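You operate a simulated robot arm through the tools that you are given. There is no shell and no other tool. Be economical: measure what you need, move in short steps, check, and stop when the job is done.

You run a simulated robot arm. Do the job below in one go: nothing can be reset, and whatever is moved stays where it is left.

## Task
Fetch the white rolled socks and set it on the notebook. Then take the refill pod that says "evening" from the folding table top and put it on top of the cotton bud pot.

It is judged by the outcome, as a careful person would: the job done as asked, and still so three seconds after it is handed in. It fails if anything else is knocked over, pushed out of place, dropped, spilled or broken.

## Robot
A 7-joint arm with a two-finger parallel gripper, fixed in place. Base frame: the origin is at the foot of the arm, x ahead of it, y to its left, z up; the work surface is at about z = 0. Readings come in m, degrees, newtons and seconds.
With the tool pointing down near the work surface it reaches from about 0.22 to 0.58 m from the base axis. Its first joint turns from -66.0 to 66.0 degrees. Payload 2.5 kg.
The TCP is the grasp point between the finger pads, 0.023 m short of the fingertips. In the tool frame z runs along the fingers and y along their closing line. The gripper opens to 0.094 m. The fingers are 0.038 m wide and 0.01 m thick; the gripper's body (0.054 by 0.096 m) begins 0.039 m behind the TCP.
Orientation is that of the tool frame in the base frame, as a unit quaternion [x, y, z, w]. With the fingers straight down and closing along the base's y, the tool's x points along the base's -x, its y along +y and its z along -z.

## Interface
- The arm moves only by the tool step_arm. Its argument "motion" is one flat list of numbers, 7 for each row, row after row: the shift along the tool's x, y, z in units of 300 mm (1.0 is 300 mm), then the turn, a rotation vector about the tool's x, y, z in units of 60 degrees (1.0 is 60 degrees), then the gripper command, from -1 (fully open) to 1 (shut), values between in proportion. In form: [dx, dy, dz, ax, ay, az, claw, dx, dy, dz, ax, ay, az, claw, ...]. A call has 1 to 8 rows; each row is the pose to reach, as a shift and turn from the pose commanded when the call began, along the tool's axes at that moment. A call with a number of a shift or a turn outside -1 to 1 is refused whole. A row lasts 0.2 s, in which the tool goes at most 0.05 m and 8.6 degrees; a call with a longer step from one row to the next is refused whole, and so is a gripper value outside its range. Where a pose cannot be reached the arm comes as near as it can. A force on the tool above 40 N (or 10 N above the force at the start of the call, whichever is more), or a blocked arm, ends the call early, and 0.2 s more pass. The fingers move at their own pace (about 0.108 m/s each) and stop on an object; they squeeze with about 28 N. The grip force told is the motor's: it shows also when the fingers shut on nothing. Time passes only in rows, and 0.2 s behind the last, so rows that repeat a pose let the fingers close. The reply holds the time, the measured pose of the TCP, the force on the tool along the base axes, the opening and the grip force, in the units named above and with some noise.
- Cameras (640 x 400 px; columns grow to the right, rows downward): "scene" is fixed at [0.1197, -0.4144, 0.5426]; the picture's right is [0.83, -0.56, 0.00], its down [-0.37, -0.54, -0.76] and it looks along [0.43, 0.62, -0.65] (base axes); focal length 228 px, centre (320, 200). "wrist" rides on the gripper at [-0.039, 0, -0.044] in the tool frame; the picture's right is [0.00, -1.00, 0.00], its down [0.97, 0.00, -0.24] and it looks along [0.24, 0.00, 0.97] (tool axes); focal length 218 px, centre (320, 200).
- camera(camera): a new picture of that camera. The clock stands still meanwhile.
- measure_at(camera, pixels): for up to 12 pixels [column, row] of the newest picture of that camera ("zoom" is the newest enlarged one), the place [x, y, z] in the base frame of the surface seen there, good to about 0.002 m, but the place of the scene camera against the robot may be out by one fixed shift of up to 0.012 m in any direction. The clock stands still meanwhile.
- zoom(camera, box): a new picture of the part [left, top, right, bottom] of that camera's present view, enlarged. The clock stands still meanwhile.
- job_done(): hands the job in; it is judged then, once.

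Work in short steps. Measure before you move; look again where a grasp or a placing could have gone wrong, and mend it. You have 80 turns and 46 pictures in all, those below and enlarged ones among them. Open the gripper and draw the arm clear of the work before you hand the job in, unless the task says otherwise; then end with one line.

The tools are called after "Request:" as name(argument=value, ...) on one line, values as JSON. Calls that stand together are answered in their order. step_arm: Moves the arm, as the interface text tells. Its arguments: {"type":"object","properties":{"motion":{"type":"array"}},"required":["motion"]} The other tools are called the same way: camera (camera) takes a picture; measure_at (camera, pixels) gives the place of the surface under pixels of a picture; zoom (camera, box) takes an enlarged picture of a part of a camera's view; job_done () hands the job in.

At the start:

```text
time: 0.0
tool_pos: [0.2822, 0.146, 0.3577]
tcp_rot: [0.001, 1.0, 0.0, 0.0]
wrist_force: [-0.4, 0.5, 1.0]
gripper_width: 0.0941
grip_force: 0.1
```

scene: 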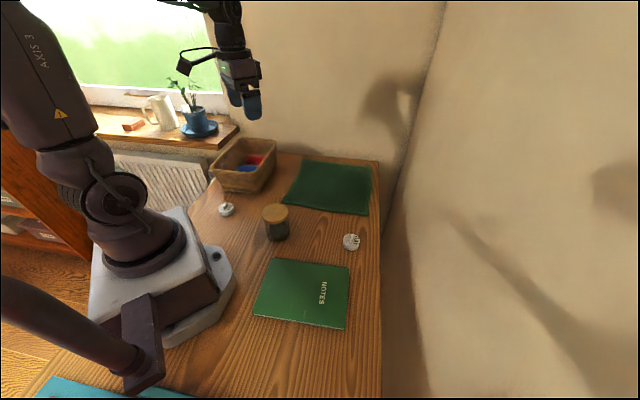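
wrist: 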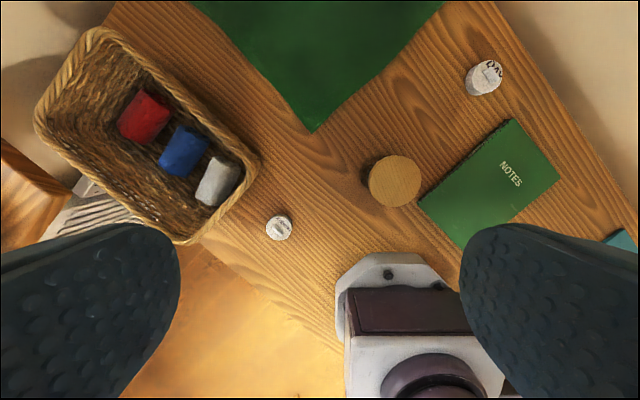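

The wrist view shows white socks at (217,181) in the basket, pods at (279,228) and (484,77), and the pot lid at (394,181). I zoom in to read the pods and then measure.

Request:
zoom(camera="wrist", box=[444, 52, 524, 102])

Request:
zoom(camera="wrist", box=[239, 203, 319, 253])

Request:
measure_at(camera="wrist", pixels=[[217, 181], [205, 198], [232, 168], [279, 228], [484, 77], [394, 181], [490, 180], [183, 152], [245, 150], [190, 235], [200, 215], [340, 200]])

Request:
measure_at(camera="scene", pixels=[[351, 241], [226, 209], [275, 212], [300, 290]])

```text
8.00 times, centred on (484, 77) of wrist
```

zoom: 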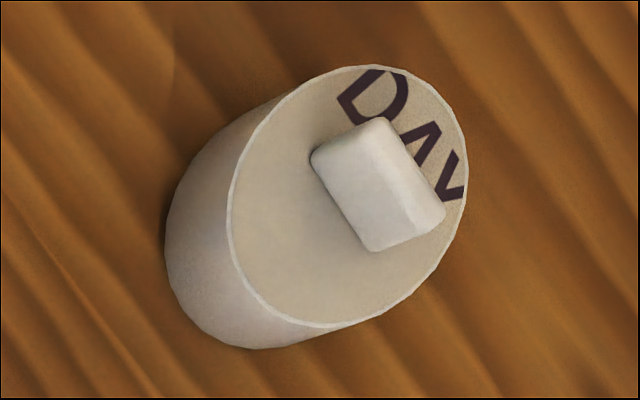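

```text
8.00 times, centred on (279, 228) of wrist
```

zoom: 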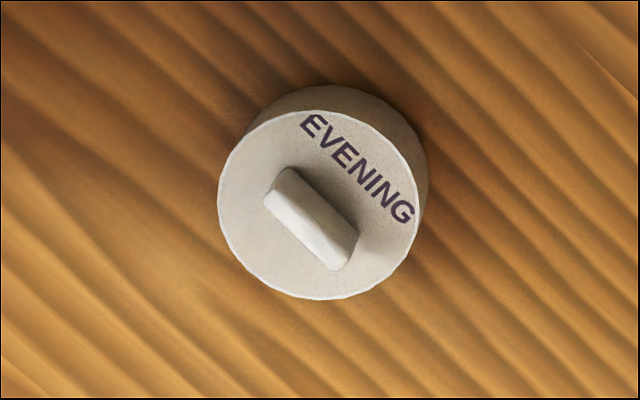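

```text
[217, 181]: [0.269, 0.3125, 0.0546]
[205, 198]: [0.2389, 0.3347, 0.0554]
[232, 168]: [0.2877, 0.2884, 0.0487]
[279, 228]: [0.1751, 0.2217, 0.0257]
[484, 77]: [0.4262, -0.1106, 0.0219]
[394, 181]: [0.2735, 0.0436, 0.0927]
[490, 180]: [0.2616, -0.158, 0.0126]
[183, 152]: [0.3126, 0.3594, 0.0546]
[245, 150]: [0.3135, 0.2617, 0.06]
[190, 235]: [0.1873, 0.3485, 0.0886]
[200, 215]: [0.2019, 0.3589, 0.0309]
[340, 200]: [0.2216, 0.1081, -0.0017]
```

```text
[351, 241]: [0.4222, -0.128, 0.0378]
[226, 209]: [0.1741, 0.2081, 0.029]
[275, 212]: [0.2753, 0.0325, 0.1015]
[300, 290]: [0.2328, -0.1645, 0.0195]
```

The evening pod is the one at (0.175, 0.222) and the other reads DAY. Next I look closely at the basket.

Request:
zoom(camera="wrist", box=[30, 20, 286, 250])

```text
1.74 times, centred on (158, 135) of wrist
```

zoom: 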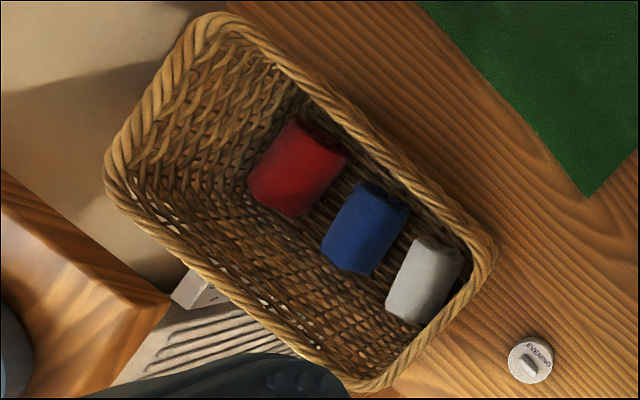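

I move above the white socks, turning the tool 45° so the fingers close across the roll axis (about the (0.7, 0.7) direction), and stay high.

Request:
step_arm(motion=[0.01, 0.092, 0, 0, 0, 0.125, -1, 0.02, 0.184, 0, 0, 0, 0.25, -1, 0.03, 0.276, 0, 0, 0, 0.375, -1, 0.04, 0.368, 0, 0, 0, 0.5, -1, 0.05, 0.46, 0, 0, 0, 0.625, -1, 0.057, 0.553, 0, 0, 0, 0.75, -1, 0.057, 0.553, 0, 0, 0, 0.75, -1])

Request:
camera(camera="wrist")

```text
time: 1.6
tool_pos: [0.2661, 0.3137, 0.3573]
tcp_rot: [0.384, 0.924, 0.0, 0.0]
wrist_force: [0.6, 0.2, 0.7]
gripper_width: 0.0938
grip_force: 0.0
```

```text
40 pictures are left
```

wrist: 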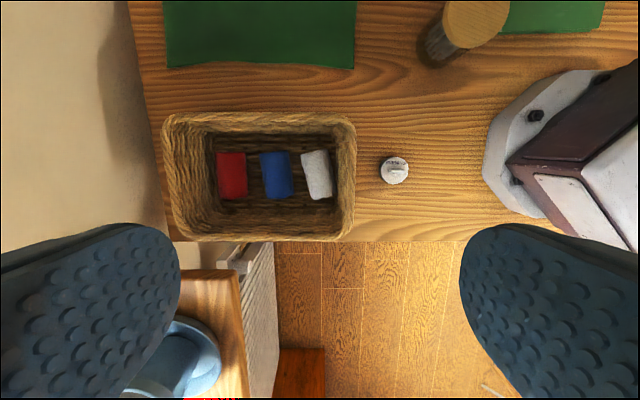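

Now the basket is aligned with the picture and the white socks are at (317,174), close to the right-hand wall. I zoom in and measure.

Request:
zoom(camera="wrist", box=[240, 110, 368, 240])

Request:
measure_at(camera="wrist", pixels=[[317, 174], [305, 174], [328, 174], [315, 155], [319, 196], [297, 174], [347, 174], [318, 140], [318, 210], [278, 174], [318, 230], [320, 120]])

```text
3.08 times, centred on (304, 175) of wrist
```

zoom: 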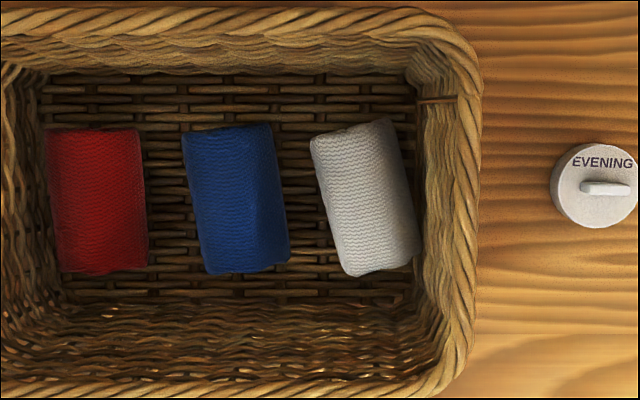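

```text
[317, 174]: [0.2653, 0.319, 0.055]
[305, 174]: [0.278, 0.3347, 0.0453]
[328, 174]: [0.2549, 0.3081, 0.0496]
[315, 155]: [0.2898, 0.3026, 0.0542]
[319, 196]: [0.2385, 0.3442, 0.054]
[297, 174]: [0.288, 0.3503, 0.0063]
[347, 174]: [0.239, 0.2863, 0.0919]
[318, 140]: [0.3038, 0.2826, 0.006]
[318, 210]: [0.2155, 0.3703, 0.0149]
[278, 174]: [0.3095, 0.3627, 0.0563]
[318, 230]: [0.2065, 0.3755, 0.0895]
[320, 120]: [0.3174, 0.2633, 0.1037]
```

The socks are about 0.07 m long, centred near (0.264, 0.320), with the roll axis turned about 14° from the tool's x. I plan a lengthwise grip, but first check what is sticking out of the gripper in the scene view.

Request:
zoom(camera="scene", box=[120, 0, 320, 200])

```text
2.00 times, centred on (220, 100) of scene
```

zoom: 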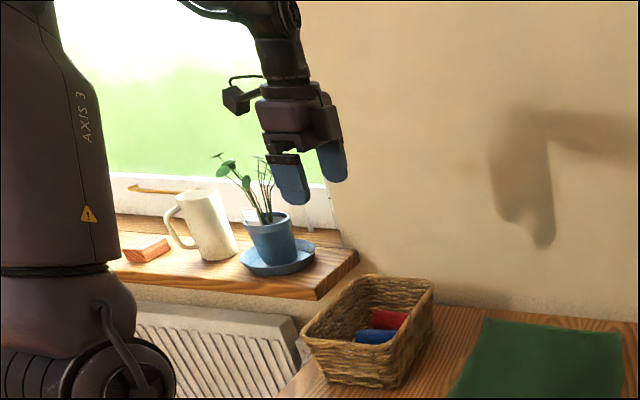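

The box on its bracket sits on the tool's +x side, well above rim height, so it will clear. I now turn -104.5° about the tool z, in two halves, to line the fingers up with the roll's length.

Request:
step_arm(motion=[0, 0, 0, 0, 0, -0.125, -1, 0, 0, 0, 0, 0, -0.25, -1, 0, 0, 0, 0, 0, -0.375, -1, 0, 0, 0, 0, 0, -0.5, -1, 0, 0, 0, 0, 0, -0.625, -1, 0, 0, 0, 0, 0, -0.75, -1, 0, 0, 0, 0, 0, -0.871, -1])

Request:
step_arm(motion=[0, 0, 0, 0, 0, -0.125, -1, 0, 0, 0, 0, 0, -0.25, -1, 0, 0, 0, 0, 0, -0.375, -1, 0, 0, 0, 0, 0, -0.5, -1, 0, 0, 0, 0, 0, -0.625, -1, 0, 0, 0, 0, 0, -0.75, -1, 0, 0, 0, 0, 0, -0.871, -1, 0, 0, 0, 0, 0, -0.871, -1])

Request:
camera(camera="wrist")

```text
time: 3.2
tool_pos: [0.2654, 0.3119, 0.3573]
tcp_rot: [-0.065, 0.998, 0.0, 0.0]
wrist_force: [-0.4, -0.4, 0.4]
gripper_width: 0.0939
grip_force: 0.0
```

```text
time: 5.0
tool_pos: [0.2654, 0.3121, 0.3575]
tcp_rot: [-0.498, 0.867, 0.0, -0.001]
wrist_force: [0.0, 0.6, 0.2]
gripper_width: 0.0946
grip_force: 0.2
```

```text
37 pictures are left
```

wrist: 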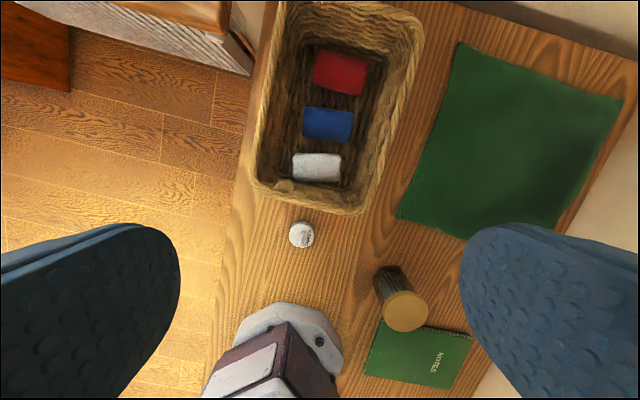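

The roll now lies level in the picture at (317,167). I zoom in and measure its edges.

Request:
zoom(camera="wrist", box=[240, 100, 400, 220])

Request:
measure_at(camera="wrist", pixels=[[294, 167], [339, 168], [317, 167], [317, 155], [317, 179], [317, 205], [285, 187], [365, 200], [258, 170], [380, 170], [340, 205]])

```text
3.33 times, centred on (320, 160) of wrist
```

zoom: 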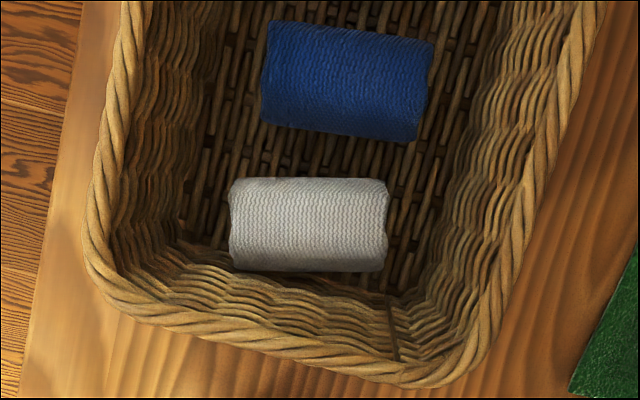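

```text
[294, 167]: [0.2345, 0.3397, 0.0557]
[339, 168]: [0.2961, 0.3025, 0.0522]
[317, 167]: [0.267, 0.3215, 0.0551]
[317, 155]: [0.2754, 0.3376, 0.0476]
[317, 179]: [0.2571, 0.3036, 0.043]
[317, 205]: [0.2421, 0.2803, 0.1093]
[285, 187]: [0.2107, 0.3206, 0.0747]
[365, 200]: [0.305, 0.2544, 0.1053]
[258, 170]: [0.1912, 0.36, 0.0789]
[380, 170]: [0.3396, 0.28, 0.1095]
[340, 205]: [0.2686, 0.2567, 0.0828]
```

Sock centre is about (0.266, 0.321), length 0.076, width about 0.042. I go 6 mm toward the blue side to keep the gripper body clear of the near wall, and descend to about z = 0.14.

Request:
step_arm(motion=[-0.023, 0.0065, 0.1, 0, 0, 0, -1, -0.046, 0.013, 0.2, 0, 0, 0, -1, -0.046, 0.013, 0.35, 0, 0, 0, -1, -0.046, 0.013, 0.5, 0, 0, 0, -1, -0.046, 0.013, 0.62, 0, 0, 0, -1, -0.046, 0.013, 0.72, 0, 0, 0, -1, -0.046, 0.013, 0.72, 0, 0, 0, -1])

Request:
camera(camera="wrist")

```text
time: 6.6
tool_pos: [0.2716, 0.3274, 0.1407]
tcp_rot: [-0.496, 0.868, 0.0, 0.0]
wrist_force: [-1.0, 0.4, 0.5]
gripper_width: 0.0941
grip_force: 0.1
```

```text
35 pictures are left
```

wrist: 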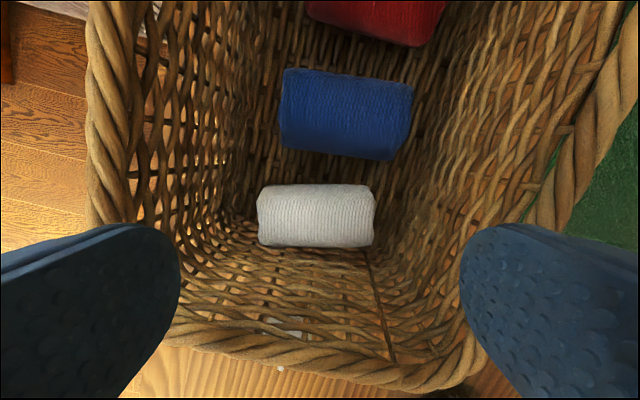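

From here the sock spans columns 257–375, rows 184–248. I measure the rim and sock again for clearance before going in.

Request:
measure_at(camera="wrist", pixels=[[317, 214], [262, 214], [370, 214], [317, 190], [317, 240], [220, 335], [290, 347], [400, 370], [180, 310], [100, 200], [560, 200], [345, 152]])

```text
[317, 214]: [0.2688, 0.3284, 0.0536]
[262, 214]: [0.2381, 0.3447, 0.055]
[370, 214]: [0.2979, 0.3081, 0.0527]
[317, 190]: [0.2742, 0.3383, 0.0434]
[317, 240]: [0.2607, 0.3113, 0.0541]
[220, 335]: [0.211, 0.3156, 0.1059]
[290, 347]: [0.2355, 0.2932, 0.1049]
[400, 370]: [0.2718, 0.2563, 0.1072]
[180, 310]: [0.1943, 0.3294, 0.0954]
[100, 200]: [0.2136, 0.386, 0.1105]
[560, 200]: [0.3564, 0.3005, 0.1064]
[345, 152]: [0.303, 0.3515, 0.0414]
```

The body will clear the near rim by about 6–8 mm; I add 2 mm more toward the blue side and descend to z = 0.047, then close.

Request:
step_arm(motion=[-0.007, 0, 0.08, 0, 0, 0, -1, -0.007, 0, 0.16, 0, 0, 0, -1, -0.007, 0, 0.24, 0, 0, 0, -1, -0.007, 0, 0.31, 0, 0, 0, -1, -0.007, 0, 0.31, 0, 0, 0, -1])

Request:
camera(camera="wrist")

```text
time: 7.8
tool_pos: [0.2701, 0.3277, 0.0486]
tcp_rot: [-0.496, 0.868, 0.0, 0.001]
wrist_force: [0.2, 0.2, 0.1]
gripper_width: 0.0942
grip_force: 0.1
```

```text
34 pictures are left
```

wrist: 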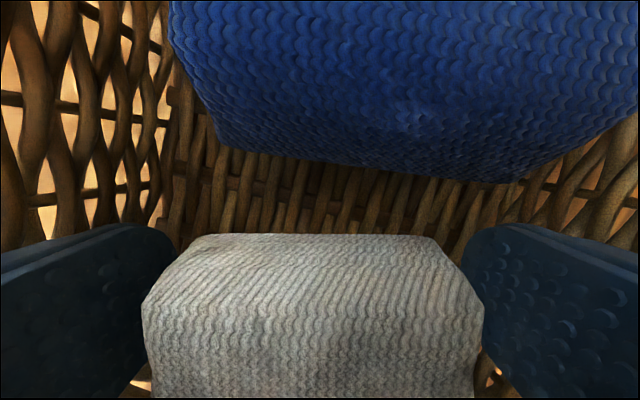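

No contact, and the sock sits between both fingers. I go 5 mm lower and close.

Request:
step_arm(motion=[0, 0, 0.018, 0, 0, 0, -1, 0, 0, 0.018, 0, 0, 0, 1, 0, 0, 0.018, 0, 0, 0, 1, 0, 0, 0.018, 0, 0, 0, 1, 0, 0, 0.018, 0, 0, 0, 1])

```text
time: 9.0
tool_pos: [0.2706, 0.3276, 0.0422]
tcp_rot: [-0.497, 0.868, 0.0, 0.0]
wrist_force: [0.0, 0.2, 0.9]
gripper_width: 0.0743
grip_force: 27.5
```

The grip holds at 0.074 m with 27.5 N. I lift straight up.

Request:
step_arm(motion=[0, 0, -0.05, 0, 0, 0, 1, 0, 0, -0.13, 0, 0, 0, 1, 0, 0, -0.25, 0, 0, 0, 1, 0, 0, -0.38, 0, 0, 0, 1, 0, 0, -0.5, 0, 0, 0, 1, 0, 0, -0.6, 0, 0, 0, 1, 0, 0, -0.6, 0, 0, 0, 1])

Request:
camera(camera="wrist")

Request:
camera(camera="scene")

```text
time: 10.6
tool_pos: [0.2694, 0.3275, 0.2216]
tcp_rot: [-0.497, 0.867, 0.0, 0.0]
wrist_force: [-0.5, 0.1, 0.4]
gripper_width: 0.0743
grip_force: 27.7
```

```text
33 pictures are left
```

wrist: 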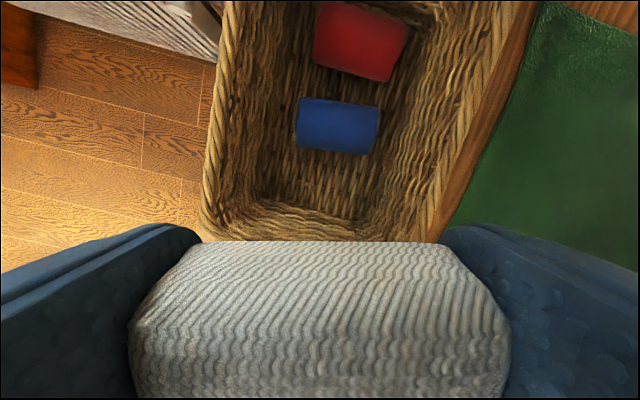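

```text
32 pictures are left
```

scene: 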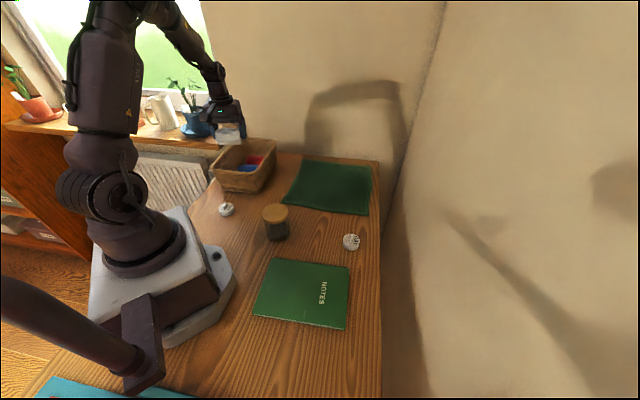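

Socks are held and the basket is undisturbed. I measure the notebook corners in the scene view to fix its centre.

Request:
measure_at(camera="scene", pixels=[[274, 260], [346, 268], [342, 327], [256, 311], [303, 291], [300, 212], [380, 340], [275, 212], [275, 235]])

```text
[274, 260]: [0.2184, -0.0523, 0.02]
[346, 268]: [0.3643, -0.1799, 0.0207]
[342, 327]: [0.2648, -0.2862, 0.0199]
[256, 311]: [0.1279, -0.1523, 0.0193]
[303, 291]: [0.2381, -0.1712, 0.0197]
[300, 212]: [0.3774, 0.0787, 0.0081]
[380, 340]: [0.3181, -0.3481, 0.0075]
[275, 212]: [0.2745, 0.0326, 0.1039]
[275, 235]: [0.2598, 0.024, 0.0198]
```

Notebook centre, corrected by the camera shift I saw on the pot lid, is about (0.243, -0.157, 0.012). I carry the socks there high up, turning along with the arm, first half now.

Request:
step_arm(motion=[0.06, -0.031, 0, 0, 0, 0.056, 1, 0.179, -0.094, 0, 0, 0, 0.167, 1, 0.298, -0.157, 0, 0, 0, 0.278, 1, 0.417, -0.22, 0, 0, 0, 0.389, 1, 0.536, -0.283, 0, 0, 0, 0.5, 1, 0.65, -0.346, 0, 0, 0, 0.611, 1, 0.712, -0.378, 0, 0, 0, 0.667, 1, 0.712, -0.378, 0, 0, 0, 0.667, 1])

```text
time: 12.4
tool_pos: [0.2601, 0.0851, 0.224]
tcp_rot: [-0.168, 0.986, 0.0, 0.0]
wrist_force: [0.3, -0.2, 0.2]
gripper_width: 0.0744
grip_force: 28.2
```

Halfway there with the grip steady; the second half follows.

Request:
step_arm(motion=[0.025, -0.063, 0, 0, 0, 0.056, 1, 0.075, -0.188, 0, 0, 0, 0.167, 1, 0.125, -0.313, 0, 0, 0, 0.278, 1, 0.175, -0.438, 0, 0, 0, 0.389, 1, 0.225, -0.563, 0, 0, 0, 0.5, 1, 0.275, -0.688, 0, 0, 0, 0.611, 1, 0.299, -0.751, 0, 0, 0, 0.667, 1, 0.299, -0.751, 0, 0, 0, 0.667, 1])

Request:
camera(camera="wrist")

Request:
camera(camera="scene")

```text
time: 14.2
tool_pos: [0.2527, -0.1568, 0.2215]
tcp_rot: [0.179, 0.984, 0.001, 0.0]
wrist_force: [-1.0, -0.2, 0.4]
gripper_width: 0.0741
grip_force: 28.2
```

```text
31 pictures are left
```

wrist: 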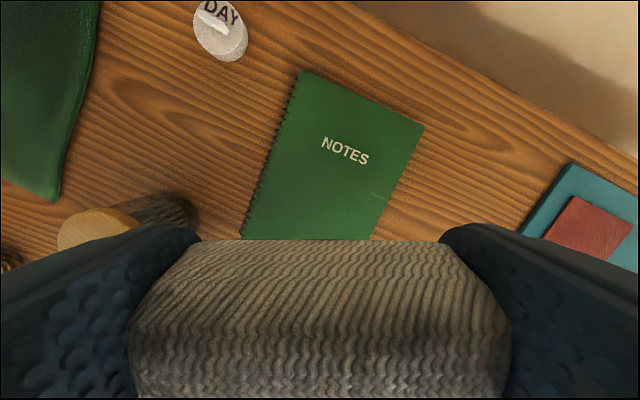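

```text
30 pictures are left
```

scene: 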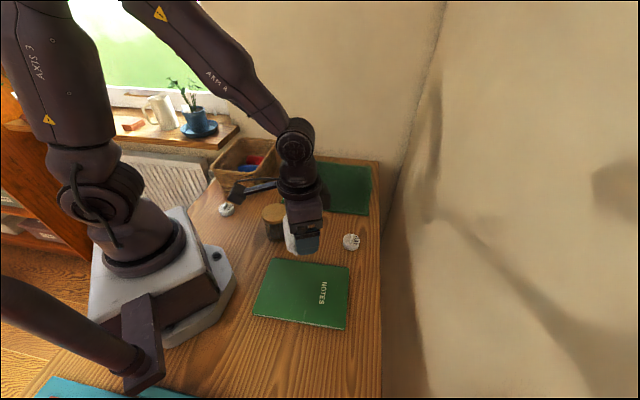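

I check the notebook's place with the wrist camera (corners near (300,72) and (423,127)) before lowering.

Request:
measure_at(camera="wrist", pixels=[[303, 76], [420, 128], [250, 232], [368, 235], [320, 150], [115, 225], [160, 205]])

```text
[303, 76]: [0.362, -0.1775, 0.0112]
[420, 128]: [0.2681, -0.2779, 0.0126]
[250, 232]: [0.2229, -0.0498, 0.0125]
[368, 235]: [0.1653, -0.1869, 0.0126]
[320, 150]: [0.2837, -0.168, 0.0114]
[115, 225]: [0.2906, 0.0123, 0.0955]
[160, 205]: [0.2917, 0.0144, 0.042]
```

The notebook centre is confirmed at (0.245, -0.162) with its top at z = 0.012, so the socks sit well inside it. I lower to about 0.058 first.

Request:
step_arm(motion=[0, 0, 0.08, 0, 0, 0, 1, 0, 0, 0.2, 0, 0, 0, 1, 0, 0, 0.32, 0, 0, 0, 1, 0, 0, 0.43, 0, 0, 0, 1, 0, 0, 0.51, 0, 0, 0, 1, 0, 0, 0.545, 0, 0, 0, 1, 0, 0, 0.545, 0, 0, 0, 1])

Request:
zoom(camera="scene", box=[220, 200, 380, 340])

```text
time: 15.8
tool_pos: [0.2519, -0.156, 0.0597]
tcp_rot: [0.178, 0.984, -0.001, 0.0]
wrist_force: [-0.2, -0.6, -1.2]
gripper_width: 0.074
grip_force: 28.2
```

```text
2.86 times, centred on (300, 270) of scene
```

zoom: 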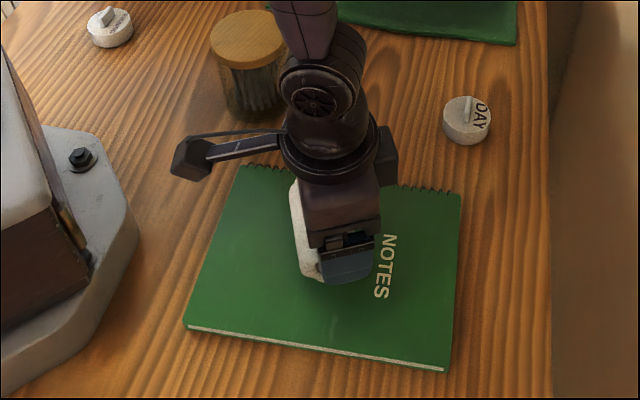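

The socks hang just above the notebook. I lower in small steps, watching the force.

Request:
step_arm(motion=[0, 0, 0.012, 0, 0, 0, 1, 0, 0, 0.024, 0, 0, 0, 1, 0, 0, 0.034, 0, 0, 0, 1, 0, 0, 0.034, 0, 0, 0, 1])

```text
time: 16.8
tool_pos: [0.2507, -0.1556, 0.0498]
tcp_rot: [0.178, 0.984, 0.0, 0.001]
wrist_force: [-0.1, 0.0, 0.3]
gripper_width: 0.0743
grip_force: 27.7
```

No contact yet, so I go a few millimetres further.

Request:
step_arm(motion=[0, 0, 0.005, 0, 0, 0, 1, 0, 0, 0.01, 0, 0, 0, 1, 0, 0, 0.01, 0, 0, 0, 1])

Request:
zoom(camera="scene", box=[270, 240, 340, 310])

```text
time: 17.6
tool_pos: [0.2504, -0.1567, 0.0468]
tcp_rot: [0.177, 0.984, 0.0, 0.001]
wrist_force: [-5.1, 4.2, 39.0]
gripper_width: 0.0745
grip_force: 28.0
```

```text
5.71 times, centred on (305, 275) of scene
```

zoom: 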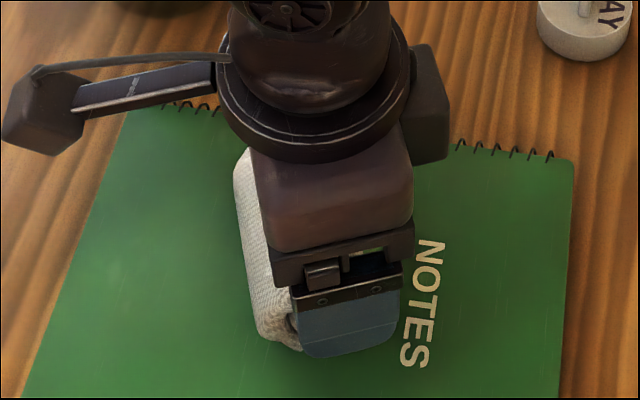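

The socks are down (39 N). I ease back 1.5 mm to unload, then open and rise.

Request:
step_arm(motion=[0, 0, -0.005, 0, 0, 0, 1, 0, 0, -0.005, 0, 0, 0, 0.0, 0, 0, -0.005, 0, 0, 0, -1, 0, 0, -0.005, 0, 0, 0, -1, 0, 0, -0.005, 0, 0, 0, -1])

Request:
step_arm(motion=[0, 0, -0.05, 0, 0, 0, -1, 0, 0, -0.12, 0, 0, 0, -1, 0, 0, -0.25, 0, 0, 0, -1, 0, 0, -0.4, 0, 0, 0, -1, 0, 0, -0.55, 0, 0, 0, -1, 0, 0, -0.65, 0, 0, 0, -1, 0, 0, -0.65, 0, 0, 0, -1])

Request:
camera(camera="wrist")

Request:
camera(camera="scene")

```text
time: 18.8
tool_pos: [0.2494, -0.1563, 0.0474]
tcp_rot: [0.178, 0.984, -0.001, 0.001]
wrist_force: [0.4, -0.3, 0.2]
gripper_width: 0.0941
grip_force: 0.0
```

```text
time: 20.4
tool_pos: [0.2503, -0.1585, 0.2456]
tcp_rot: [0.178, 0.984, -0.001, 0.0]
wrist_force: [0.4, 0.3, 0.2]
gripper_width: 0.0938
grip_force: 0.1
```

```text
27 pictures are left
```

wrist: 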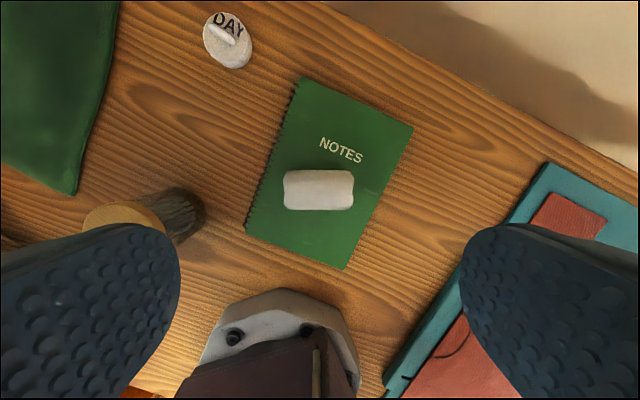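

```text
26 pictures are left
```

scene: 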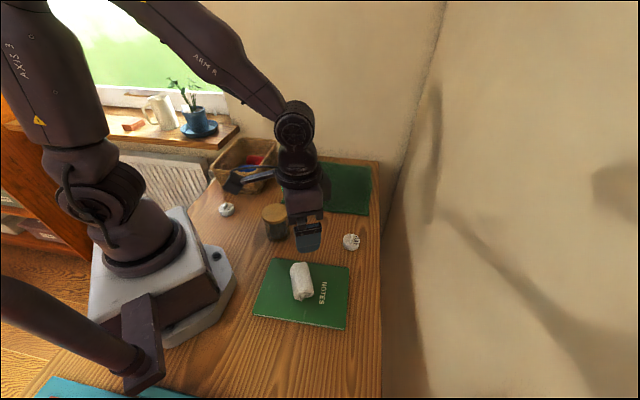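

The white socks lie fully on the notebook. Next is the evening pod at (0.175, 0.222): I swing back high, via a mid waypoint, turning -70° in all.

Request:
step_arm(motion=[0.016, 0.062, 0, 0, 0, -0.058, -1, 0.048, 0.185, 0, 0, 0, -0.175, -1, 0.08, 0.31, 0, 0, 0, -0.292, -1, 0.112, 0.432, 0, 0, 0, -0.408, -1, 0.143, 0.555, 0, 0, 0, -0.525, -1, 0.159, 0.617, 0, 0, 0, -0.583, -1, 0.159, 0.617, 0, 0, 0, -0.583, -1])

```text
time: 22.0
tool_pos: [0.2731, 0.0344, 0.2413]
tcp_rot: [-0.125, 0.992, -0.001, 0.0]
wrist_force: [0.8, 0.1, -0.1]
gripper_width: 0.0938
grip_force: 0.0
```

Now above the pot at z = 0.24. I continue to above the pod.

Request:
step_arm(motion=[0.015, 0.065, 0, 0, 0, -0.056, -1, 0.045, 0.195, 0, 0, 0, -0.167, -1, 0.075, 0.325, 0, 0, 0, -0.278, -1, 0.106, 0.455, 0, 0, 0, -0.389, -1, 0.135, 0.585, 0, 0, 0, -0.5, -1, 0.158, 0.689, 0, 0, 0, -0.583, -1, 0.158, 0.689, 0, 0, 0, -0.583, -1])

Request:
camera(camera="wrist")

```text
time: 23.6
tool_pos: [0.1734, 0.2211, 0.2423]
tcp_rot: [-0.418, 0.909, 0.0, -0.001]
wrist_force: [0.8, 0.0, -0.3]
gripper_width: 0.0941
grip_force: 0.1
```

```text
25 pictures are left
```

wrist: 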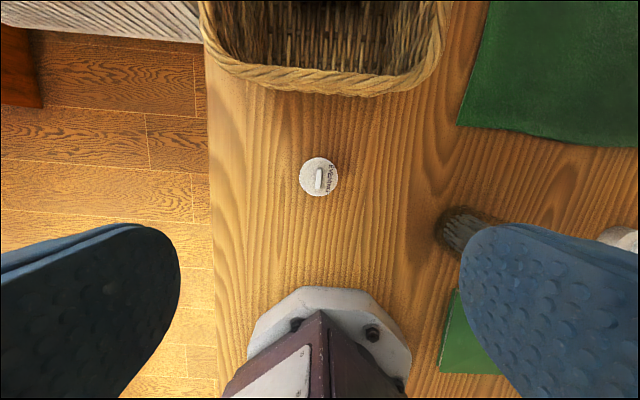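

Request:
zoom(camera="wrist", box=[288, 147, 352, 207])

Request:
measure_at(camera="wrist", pixels=[[319, 178], [301, 178], [336, 178], [311, 177], [328, 165], [318, 159], [318, 193], [312, 188], [345, 178], [318, 90], [318, 300], [319, 172]])

```text
6.67 times, centred on (320, 177) of wrist
```

zoom: 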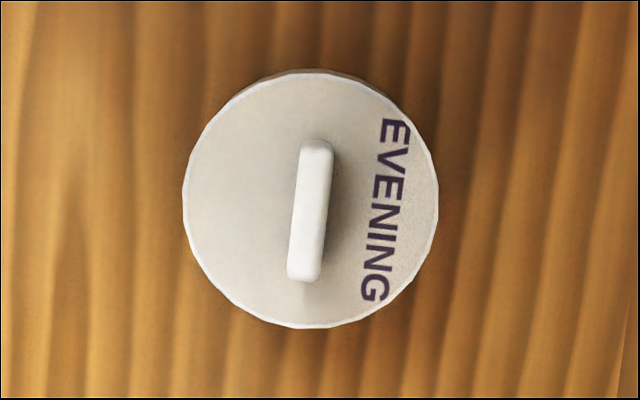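

```text
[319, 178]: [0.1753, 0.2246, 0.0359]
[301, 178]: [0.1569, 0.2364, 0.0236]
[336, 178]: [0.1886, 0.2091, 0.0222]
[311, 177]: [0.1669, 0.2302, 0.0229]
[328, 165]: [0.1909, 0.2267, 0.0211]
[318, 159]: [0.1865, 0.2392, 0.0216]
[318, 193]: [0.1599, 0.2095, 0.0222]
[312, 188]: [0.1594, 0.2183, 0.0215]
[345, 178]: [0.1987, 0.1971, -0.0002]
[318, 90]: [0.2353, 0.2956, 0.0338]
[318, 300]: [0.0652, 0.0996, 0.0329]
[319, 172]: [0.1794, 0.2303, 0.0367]
```

Pod: disc 0.046 m wide, top z = 0.022, tab top 0.036, centre (0.173, 0.2235). I descend around it to z of about 0.04 with the fingers open.

Request:
step_arm(motion=[-0.004, 0.006, 0.1, 0, 0, 0, -1, -0.004, 0.006, 0.24, 0, 0, 0, -1, -0.004, 0.006, 0.38, 0, 0, 0, -1, -0.004, 0.006, 0.52, 0, 0, 0, -1, -0.004, 0.006, 0.62, 0, 0, 0, -1, -0.004, 0.006, 0.674, 0, 0, 0, -1, -0.004, 0.006, 0.674, 0, 0, 0, -1])

Request:
camera(camera="wrist")

```text
time: 25.2
tool_pos: [0.1727, 0.2241, 0.0411]
tcp_rot: [-0.418, 0.909, 0.0, 0.0]
wrist_force: [-0.3, 0.1, -0.9]
gripper_width: 0.0939
grip_force: 0.2
```

```text
23 pictures are left
```

wrist: 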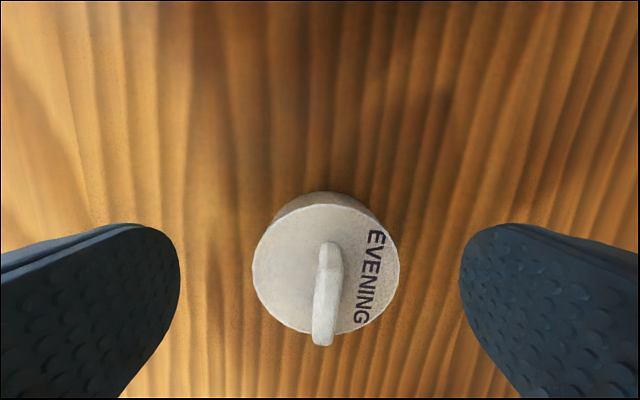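

The pod is centred between the fingers (column 326). I verify its fore-aft centre before closing.

Request:
measure_at(camera="wrist", pixels=[[260, 270], [393, 270], [300, 270], [322, 209], [290, 322], [362, 325]])

```text
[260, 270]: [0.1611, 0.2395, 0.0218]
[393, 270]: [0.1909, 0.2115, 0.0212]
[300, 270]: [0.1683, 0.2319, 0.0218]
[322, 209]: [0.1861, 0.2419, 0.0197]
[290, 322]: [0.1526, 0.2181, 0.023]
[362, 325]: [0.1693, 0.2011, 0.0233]
```

The centre matches the TCP within 2 mm. I lower to z of about 0.028 and close on the disc.

Request:
step_arm(motion=[0, 0, 0.025, 0, 0, 0, -1, 0, 0, 0.042, 0, 0, 0, -1, 0, 0, 0.042, 0, 0, 0, -1, 0, 0, 0.042, 0, 0, 0, 1, 0, 0, 0.042, 0, 0, 0, 1, 0, 0, 0.042, 0, 0, 0, 1, 0, 0, 0.042, 0, 0, 0, 1])

```text
time: 26.8
tool_pos: [0.1721, 0.2243, 0.0284]
tcp_rot: [-0.419, 0.908, 0.0, 0.0]
wrist_force: [-0.3, 0.2, 4.5]
gripper_width: 0.0448
grip_force: 28.0
```

Gripped at 0.045 m. I lift to about z = 0.22 and check.

Request:
step_arm(motion=[0, 0, -0.04, 0, 0, 0, 1, 0, 0, -0.12, 0, 0, 0, 1, 0, 0, -0.25, 0, 0, 0, 1, 0, 0, -0.4, 0, 0, 0, 1, 0, 0, -0.55, 0, 0, 0, 1, 0, 0, -0.65, 0, 0, 0, 1, 0, 0, -0.65, 0, 0, 0, 1])

Request:
camera(camera="wrist")

```text
time: 28.4
tool_pos: [0.1692, 0.2215, 0.2237]
tcp_rot: [-0.419, 0.908, 0.0, 0.0]
wrist_force: [-0.6, 0.8, -0.4]
gripper_width: 0.0448
grip_force: 28.0
```

```text
22 pictures are left
```

wrist: 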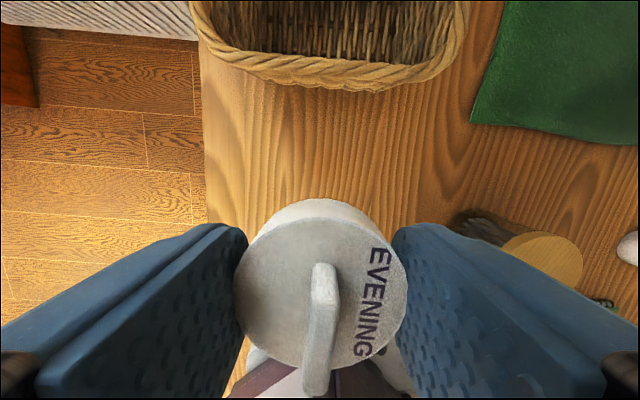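

The pod is held level. The lid shows at (542,260); I measure its rim points to fix its centre.

Request:
measure_at(camera="wrist", pixels=[[542, 260], [505, 247], [580, 262], [545, 235], [530, 234], [565, 285], [575, 245], [515, 240], [558, 236], [580, 275]])

Request:
zoom(camera="wrist", box=[450, 200, 610, 320])

```text
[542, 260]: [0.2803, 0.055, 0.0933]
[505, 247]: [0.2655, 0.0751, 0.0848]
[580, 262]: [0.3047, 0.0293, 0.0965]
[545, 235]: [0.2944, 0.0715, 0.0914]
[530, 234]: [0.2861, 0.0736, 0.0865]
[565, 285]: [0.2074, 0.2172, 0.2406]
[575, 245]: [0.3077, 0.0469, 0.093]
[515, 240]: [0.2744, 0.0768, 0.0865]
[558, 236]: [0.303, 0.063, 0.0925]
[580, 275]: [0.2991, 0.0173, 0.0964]
```

```text
3.33 times, centred on (530, 260) of wrist
```

zoom: 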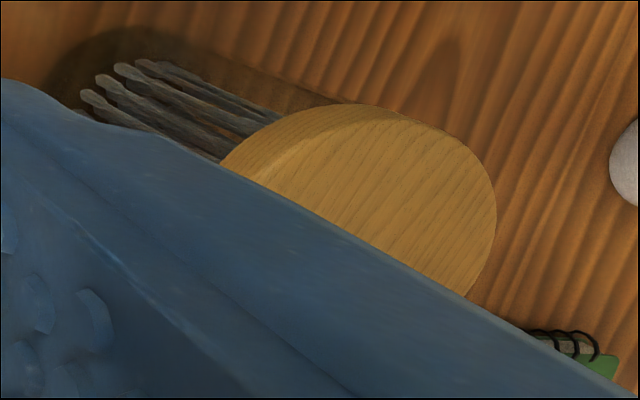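

A fit to the lid's rim gives centre (0.272, 0.043), radius 0.036, top z about 0.094. I carry the pod over it at height.

Request:
step_arm(motion=[0.02, -0.055, 0, 0, 0, 0.05, 1, 0.055, -0.155, 0, 0, 0, 0.143, 1, 0.095, -0.265, 0, 0, 0, 0.245, 1, 0.135, -0.38, 0, 0, 0, 0.35, 1, 0.175, -0.49, 0, 0, 0, 0.453, 1, 0.213, -0.6, 0, 0, 0, 0.555, 1, 0.231, -0.649, 0, 0, 0, 0.6, 1, 0.231, -0.649, 0, 0, 0, 0.6, 1])

Request:
step_arm(motion=[0, 0, 0, 0, 0, 0, 1])

```text
time: 30.2
tool_pos: [0.2787, 0.0439, 0.2245]
tcp_rot: [-0.117, 0.993, 0.0, 0.0]
wrist_force: [0.6, -0.4, -0.6]
gripper_width: 0.0444
grip_force: 27.9
```

```text
time: 30.6
tool_pos: [0.278, 0.0426, 0.224]
tcp_rot: [-0.118, 0.993, 0.0, 0.0]
wrist_force: [0.0, 0.4, -0.6]
gripper_width: 0.0445
grip_force: 28.1
```

I correct 6 mm back in x and lower to about z = 0.132, some 9 mm above contact.

Request:
step_arm(motion=[0.019, 0.005, 0.06, 0, 0, 0, 1, 0.019, 0.005, 0.15, 0, 0, 0, 1, 0.019, 0.005, 0.23, 0, 0, 0, 1, 0.019, 0.005, 0.28, 0, 0, 0, 1, 0.019, 0.005, 0.307, 0, 0, 0, 1, 0.019, 0.005, 0.307, 0, 0, 0, 1])

Request:
camera(camera="wrist")

Request:
zoom(camera="scene", box=[220, 160, 340, 260])

```text
time: 32.0
tool_pos: [0.2699, 0.0462, 0.1304]
tcp_rot: [-0.117, 0.993, 0.0, 0.0]
wrist_force: [-0.7, 0.0, -1.5]
gripper_width: 0.0446
grip_force: 28.2
```

```text
20 pictures are left
```

wrist: 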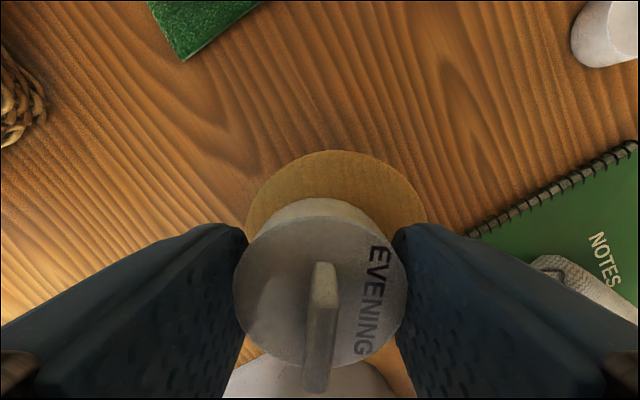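

```text
4.00 times, centred on (280, 210) of scene
```

zoom: 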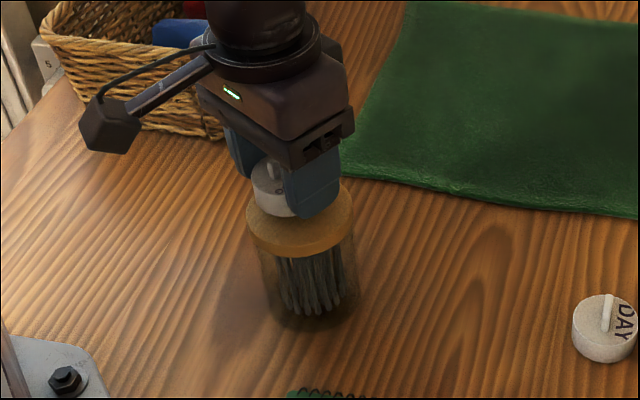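

The lid centre appears slightly right of the pod (column ~336 vs 320). I measure the lid's visible edges to correct.

Request:
measure_at(camera="wrist", pixels=[[335, 154], [290, 167], [385, 165], [252, 206], [421, 206], [262, 190], [410, 190], [320, 203]])

```text
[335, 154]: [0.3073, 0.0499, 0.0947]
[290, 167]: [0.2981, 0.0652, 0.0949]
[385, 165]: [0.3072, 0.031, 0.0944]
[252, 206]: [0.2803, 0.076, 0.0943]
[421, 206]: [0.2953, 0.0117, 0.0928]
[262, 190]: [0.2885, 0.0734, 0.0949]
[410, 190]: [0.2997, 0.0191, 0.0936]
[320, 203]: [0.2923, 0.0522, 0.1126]
```

Lid centre is (0.2715, 0.0405) and the pod is at about (0.270, 0.0465). I shift 5.7 mm along -y and lower gently toward contact.

Request:
step_arm(motion=[0, -0.01, 0, 0, 0, 0, 1, 0, -0.019, 0, 0, 0, 0, 1, 0, -0.019, 0.01, 0, 0, 0, 1, 0, -0.019, 0.018, 0, 0, 0, 1, 0, -0.019, 0.018, 0, 0, 0, 1])

```text
time: 33.2
tool_pos: [0.2708, 0.0395, 0.126]
tcp_rot: [-0.117, 0.993, -0.001, 0.0]
wrist_force: [0.1, -0.4, -0.8]
gripper_width: 0.0442
grip_force: 27.2
```

No contact yet; I continue in 1 mm steps.

Request:
step_arm(motion=[0, 0, 0.003, 0, 0, 0, 1, 0, 0, 0.006, 0, 0, 0, 1, 0, 0, 0.006, 0, 0, 0, 1])

```text
time: 34.0
tool_pos: [0.2699, 0.0408, 0.1253]
tcp_rot: [-0.117, 0.993, 0.0, 0.001]
wrist_force: [0.1, -0.2, -0.6]
gripper_width: 0.0445
grip_force: 28.2
```

Still free, so another 1.5 mm.

Request:
step_arm(motion=[0, 0, 0.0025, 0, 0, 0, 1, 0, 0, 0.005, 0, 0, 0, 1, 0, 0, 0.005, 0, 0, 0, 1])

Request:
zoom(camera="scene", box=[245, 180, 315, 250])

```text
time: 34.8
tool_pos: [0.2693, 0.0396, 0.1223]
tcp_rot: [-0.117, 0.993, 0.001, 0.001]
wrist_force: [0.9, 1.4, 2.6]
gripper_width: 0.0445
grip_force: 27.9
```

```text
5.71 times, centred on (280, 215) of scene
```

zoom: 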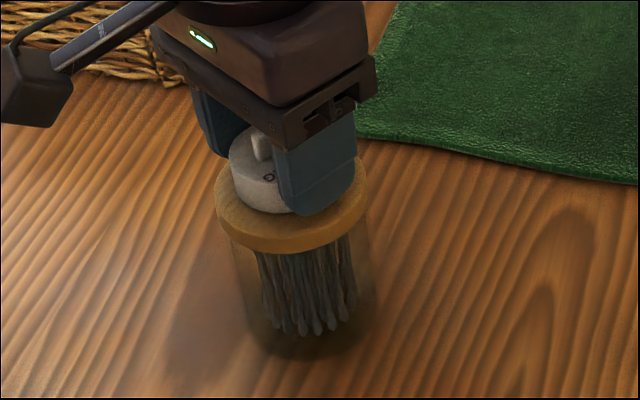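

Light contact (2.6 N) with the pod resting on the lid. I open slowly, without moving.

Request:
step_arm(motion=[0, 0, 0, 0, 0, 0, 0.0, 0, 0, 0, 0, 0, 0, -0.4, 0, 0, 0, 0, 0, 0, -1, 0, 0, 0, 0, 0, 0, -1, 0, 0, 0, 0, 0, 0, -1])

Request:
camera(camera="wrist")

```text
time: 36.0
tool_pos: [0.2691, 0.0405, 0.1236]
tcp_rot: [-0.117, 0.993, 0.0, 0.0]
wrist_force: [-0.6, 1.1, -0.3]
gripper_width: 0.0939
grip_force: 0.0
```

```text
17 pictures are left
```

wrist: 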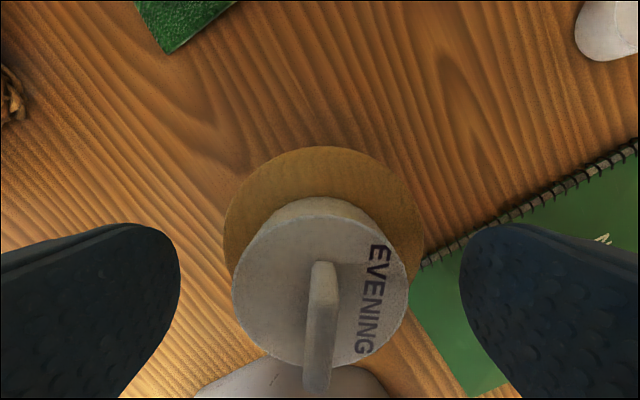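

The pod rests on the lid with both fingers clear. I rise straight up and look from above.

Request:
step_arm(motion=[0, 0, -0.05, 0, 0, 0, -1, 0, 0, -0.12, 0, 0, 0, -1, 0, 0, -0.25, 0, 0, 0, -1, 0, 0, -0.4, 0, 0, 0, -1, 0, 0, -0.55, 0, 0, 0, -1, 0, 0, -0.6, 0, 0, 0, -1, 0, 0, -0.6, 0, 0, 0, -1])

Request:
camera(camera="wrist")

Request:
camera(camera="scene")

```text
time: 37.6
tool_pos: [0.27, 0.0376, 0.3045]
tcp_rot: [-0.118, 0.993, 0.0, 0.0]
wrist_force: [0.1, -0.3, 0.3]
gripper_width: 0.094
grip_force: 0.0
```

```text
16 pictures are left
```

wrist: 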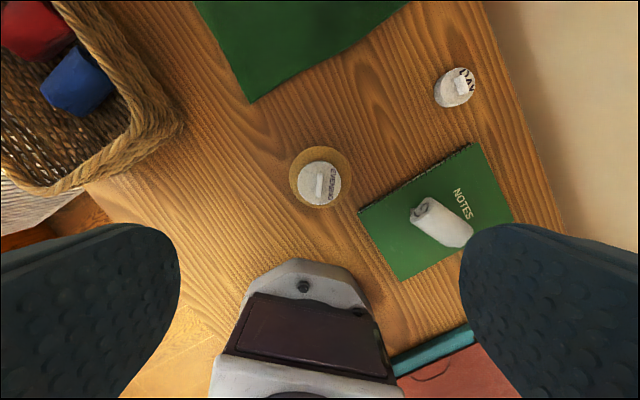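

```text
15 pictures are left
```

scene: 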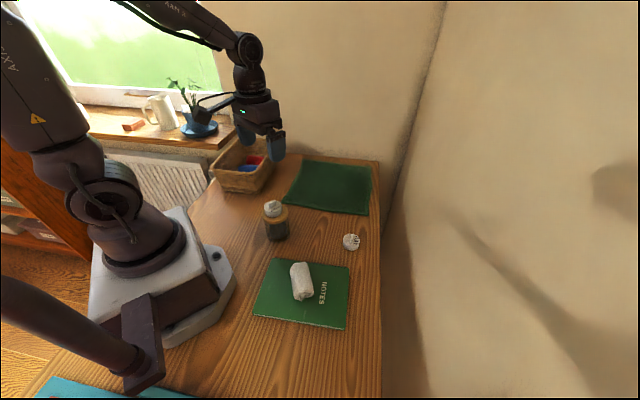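

The pod sits squarely on the pot lid, the socks are on the notebook, everything else is in place, and the arm is clear and open. I hand the job in.

Request:
job_done()

```text
The job is handed in.
```

The white socks are on the notebook and the "evening" pod is on top of the cotton bud pot; the last pictures showed both at rest and nothing else out of place.
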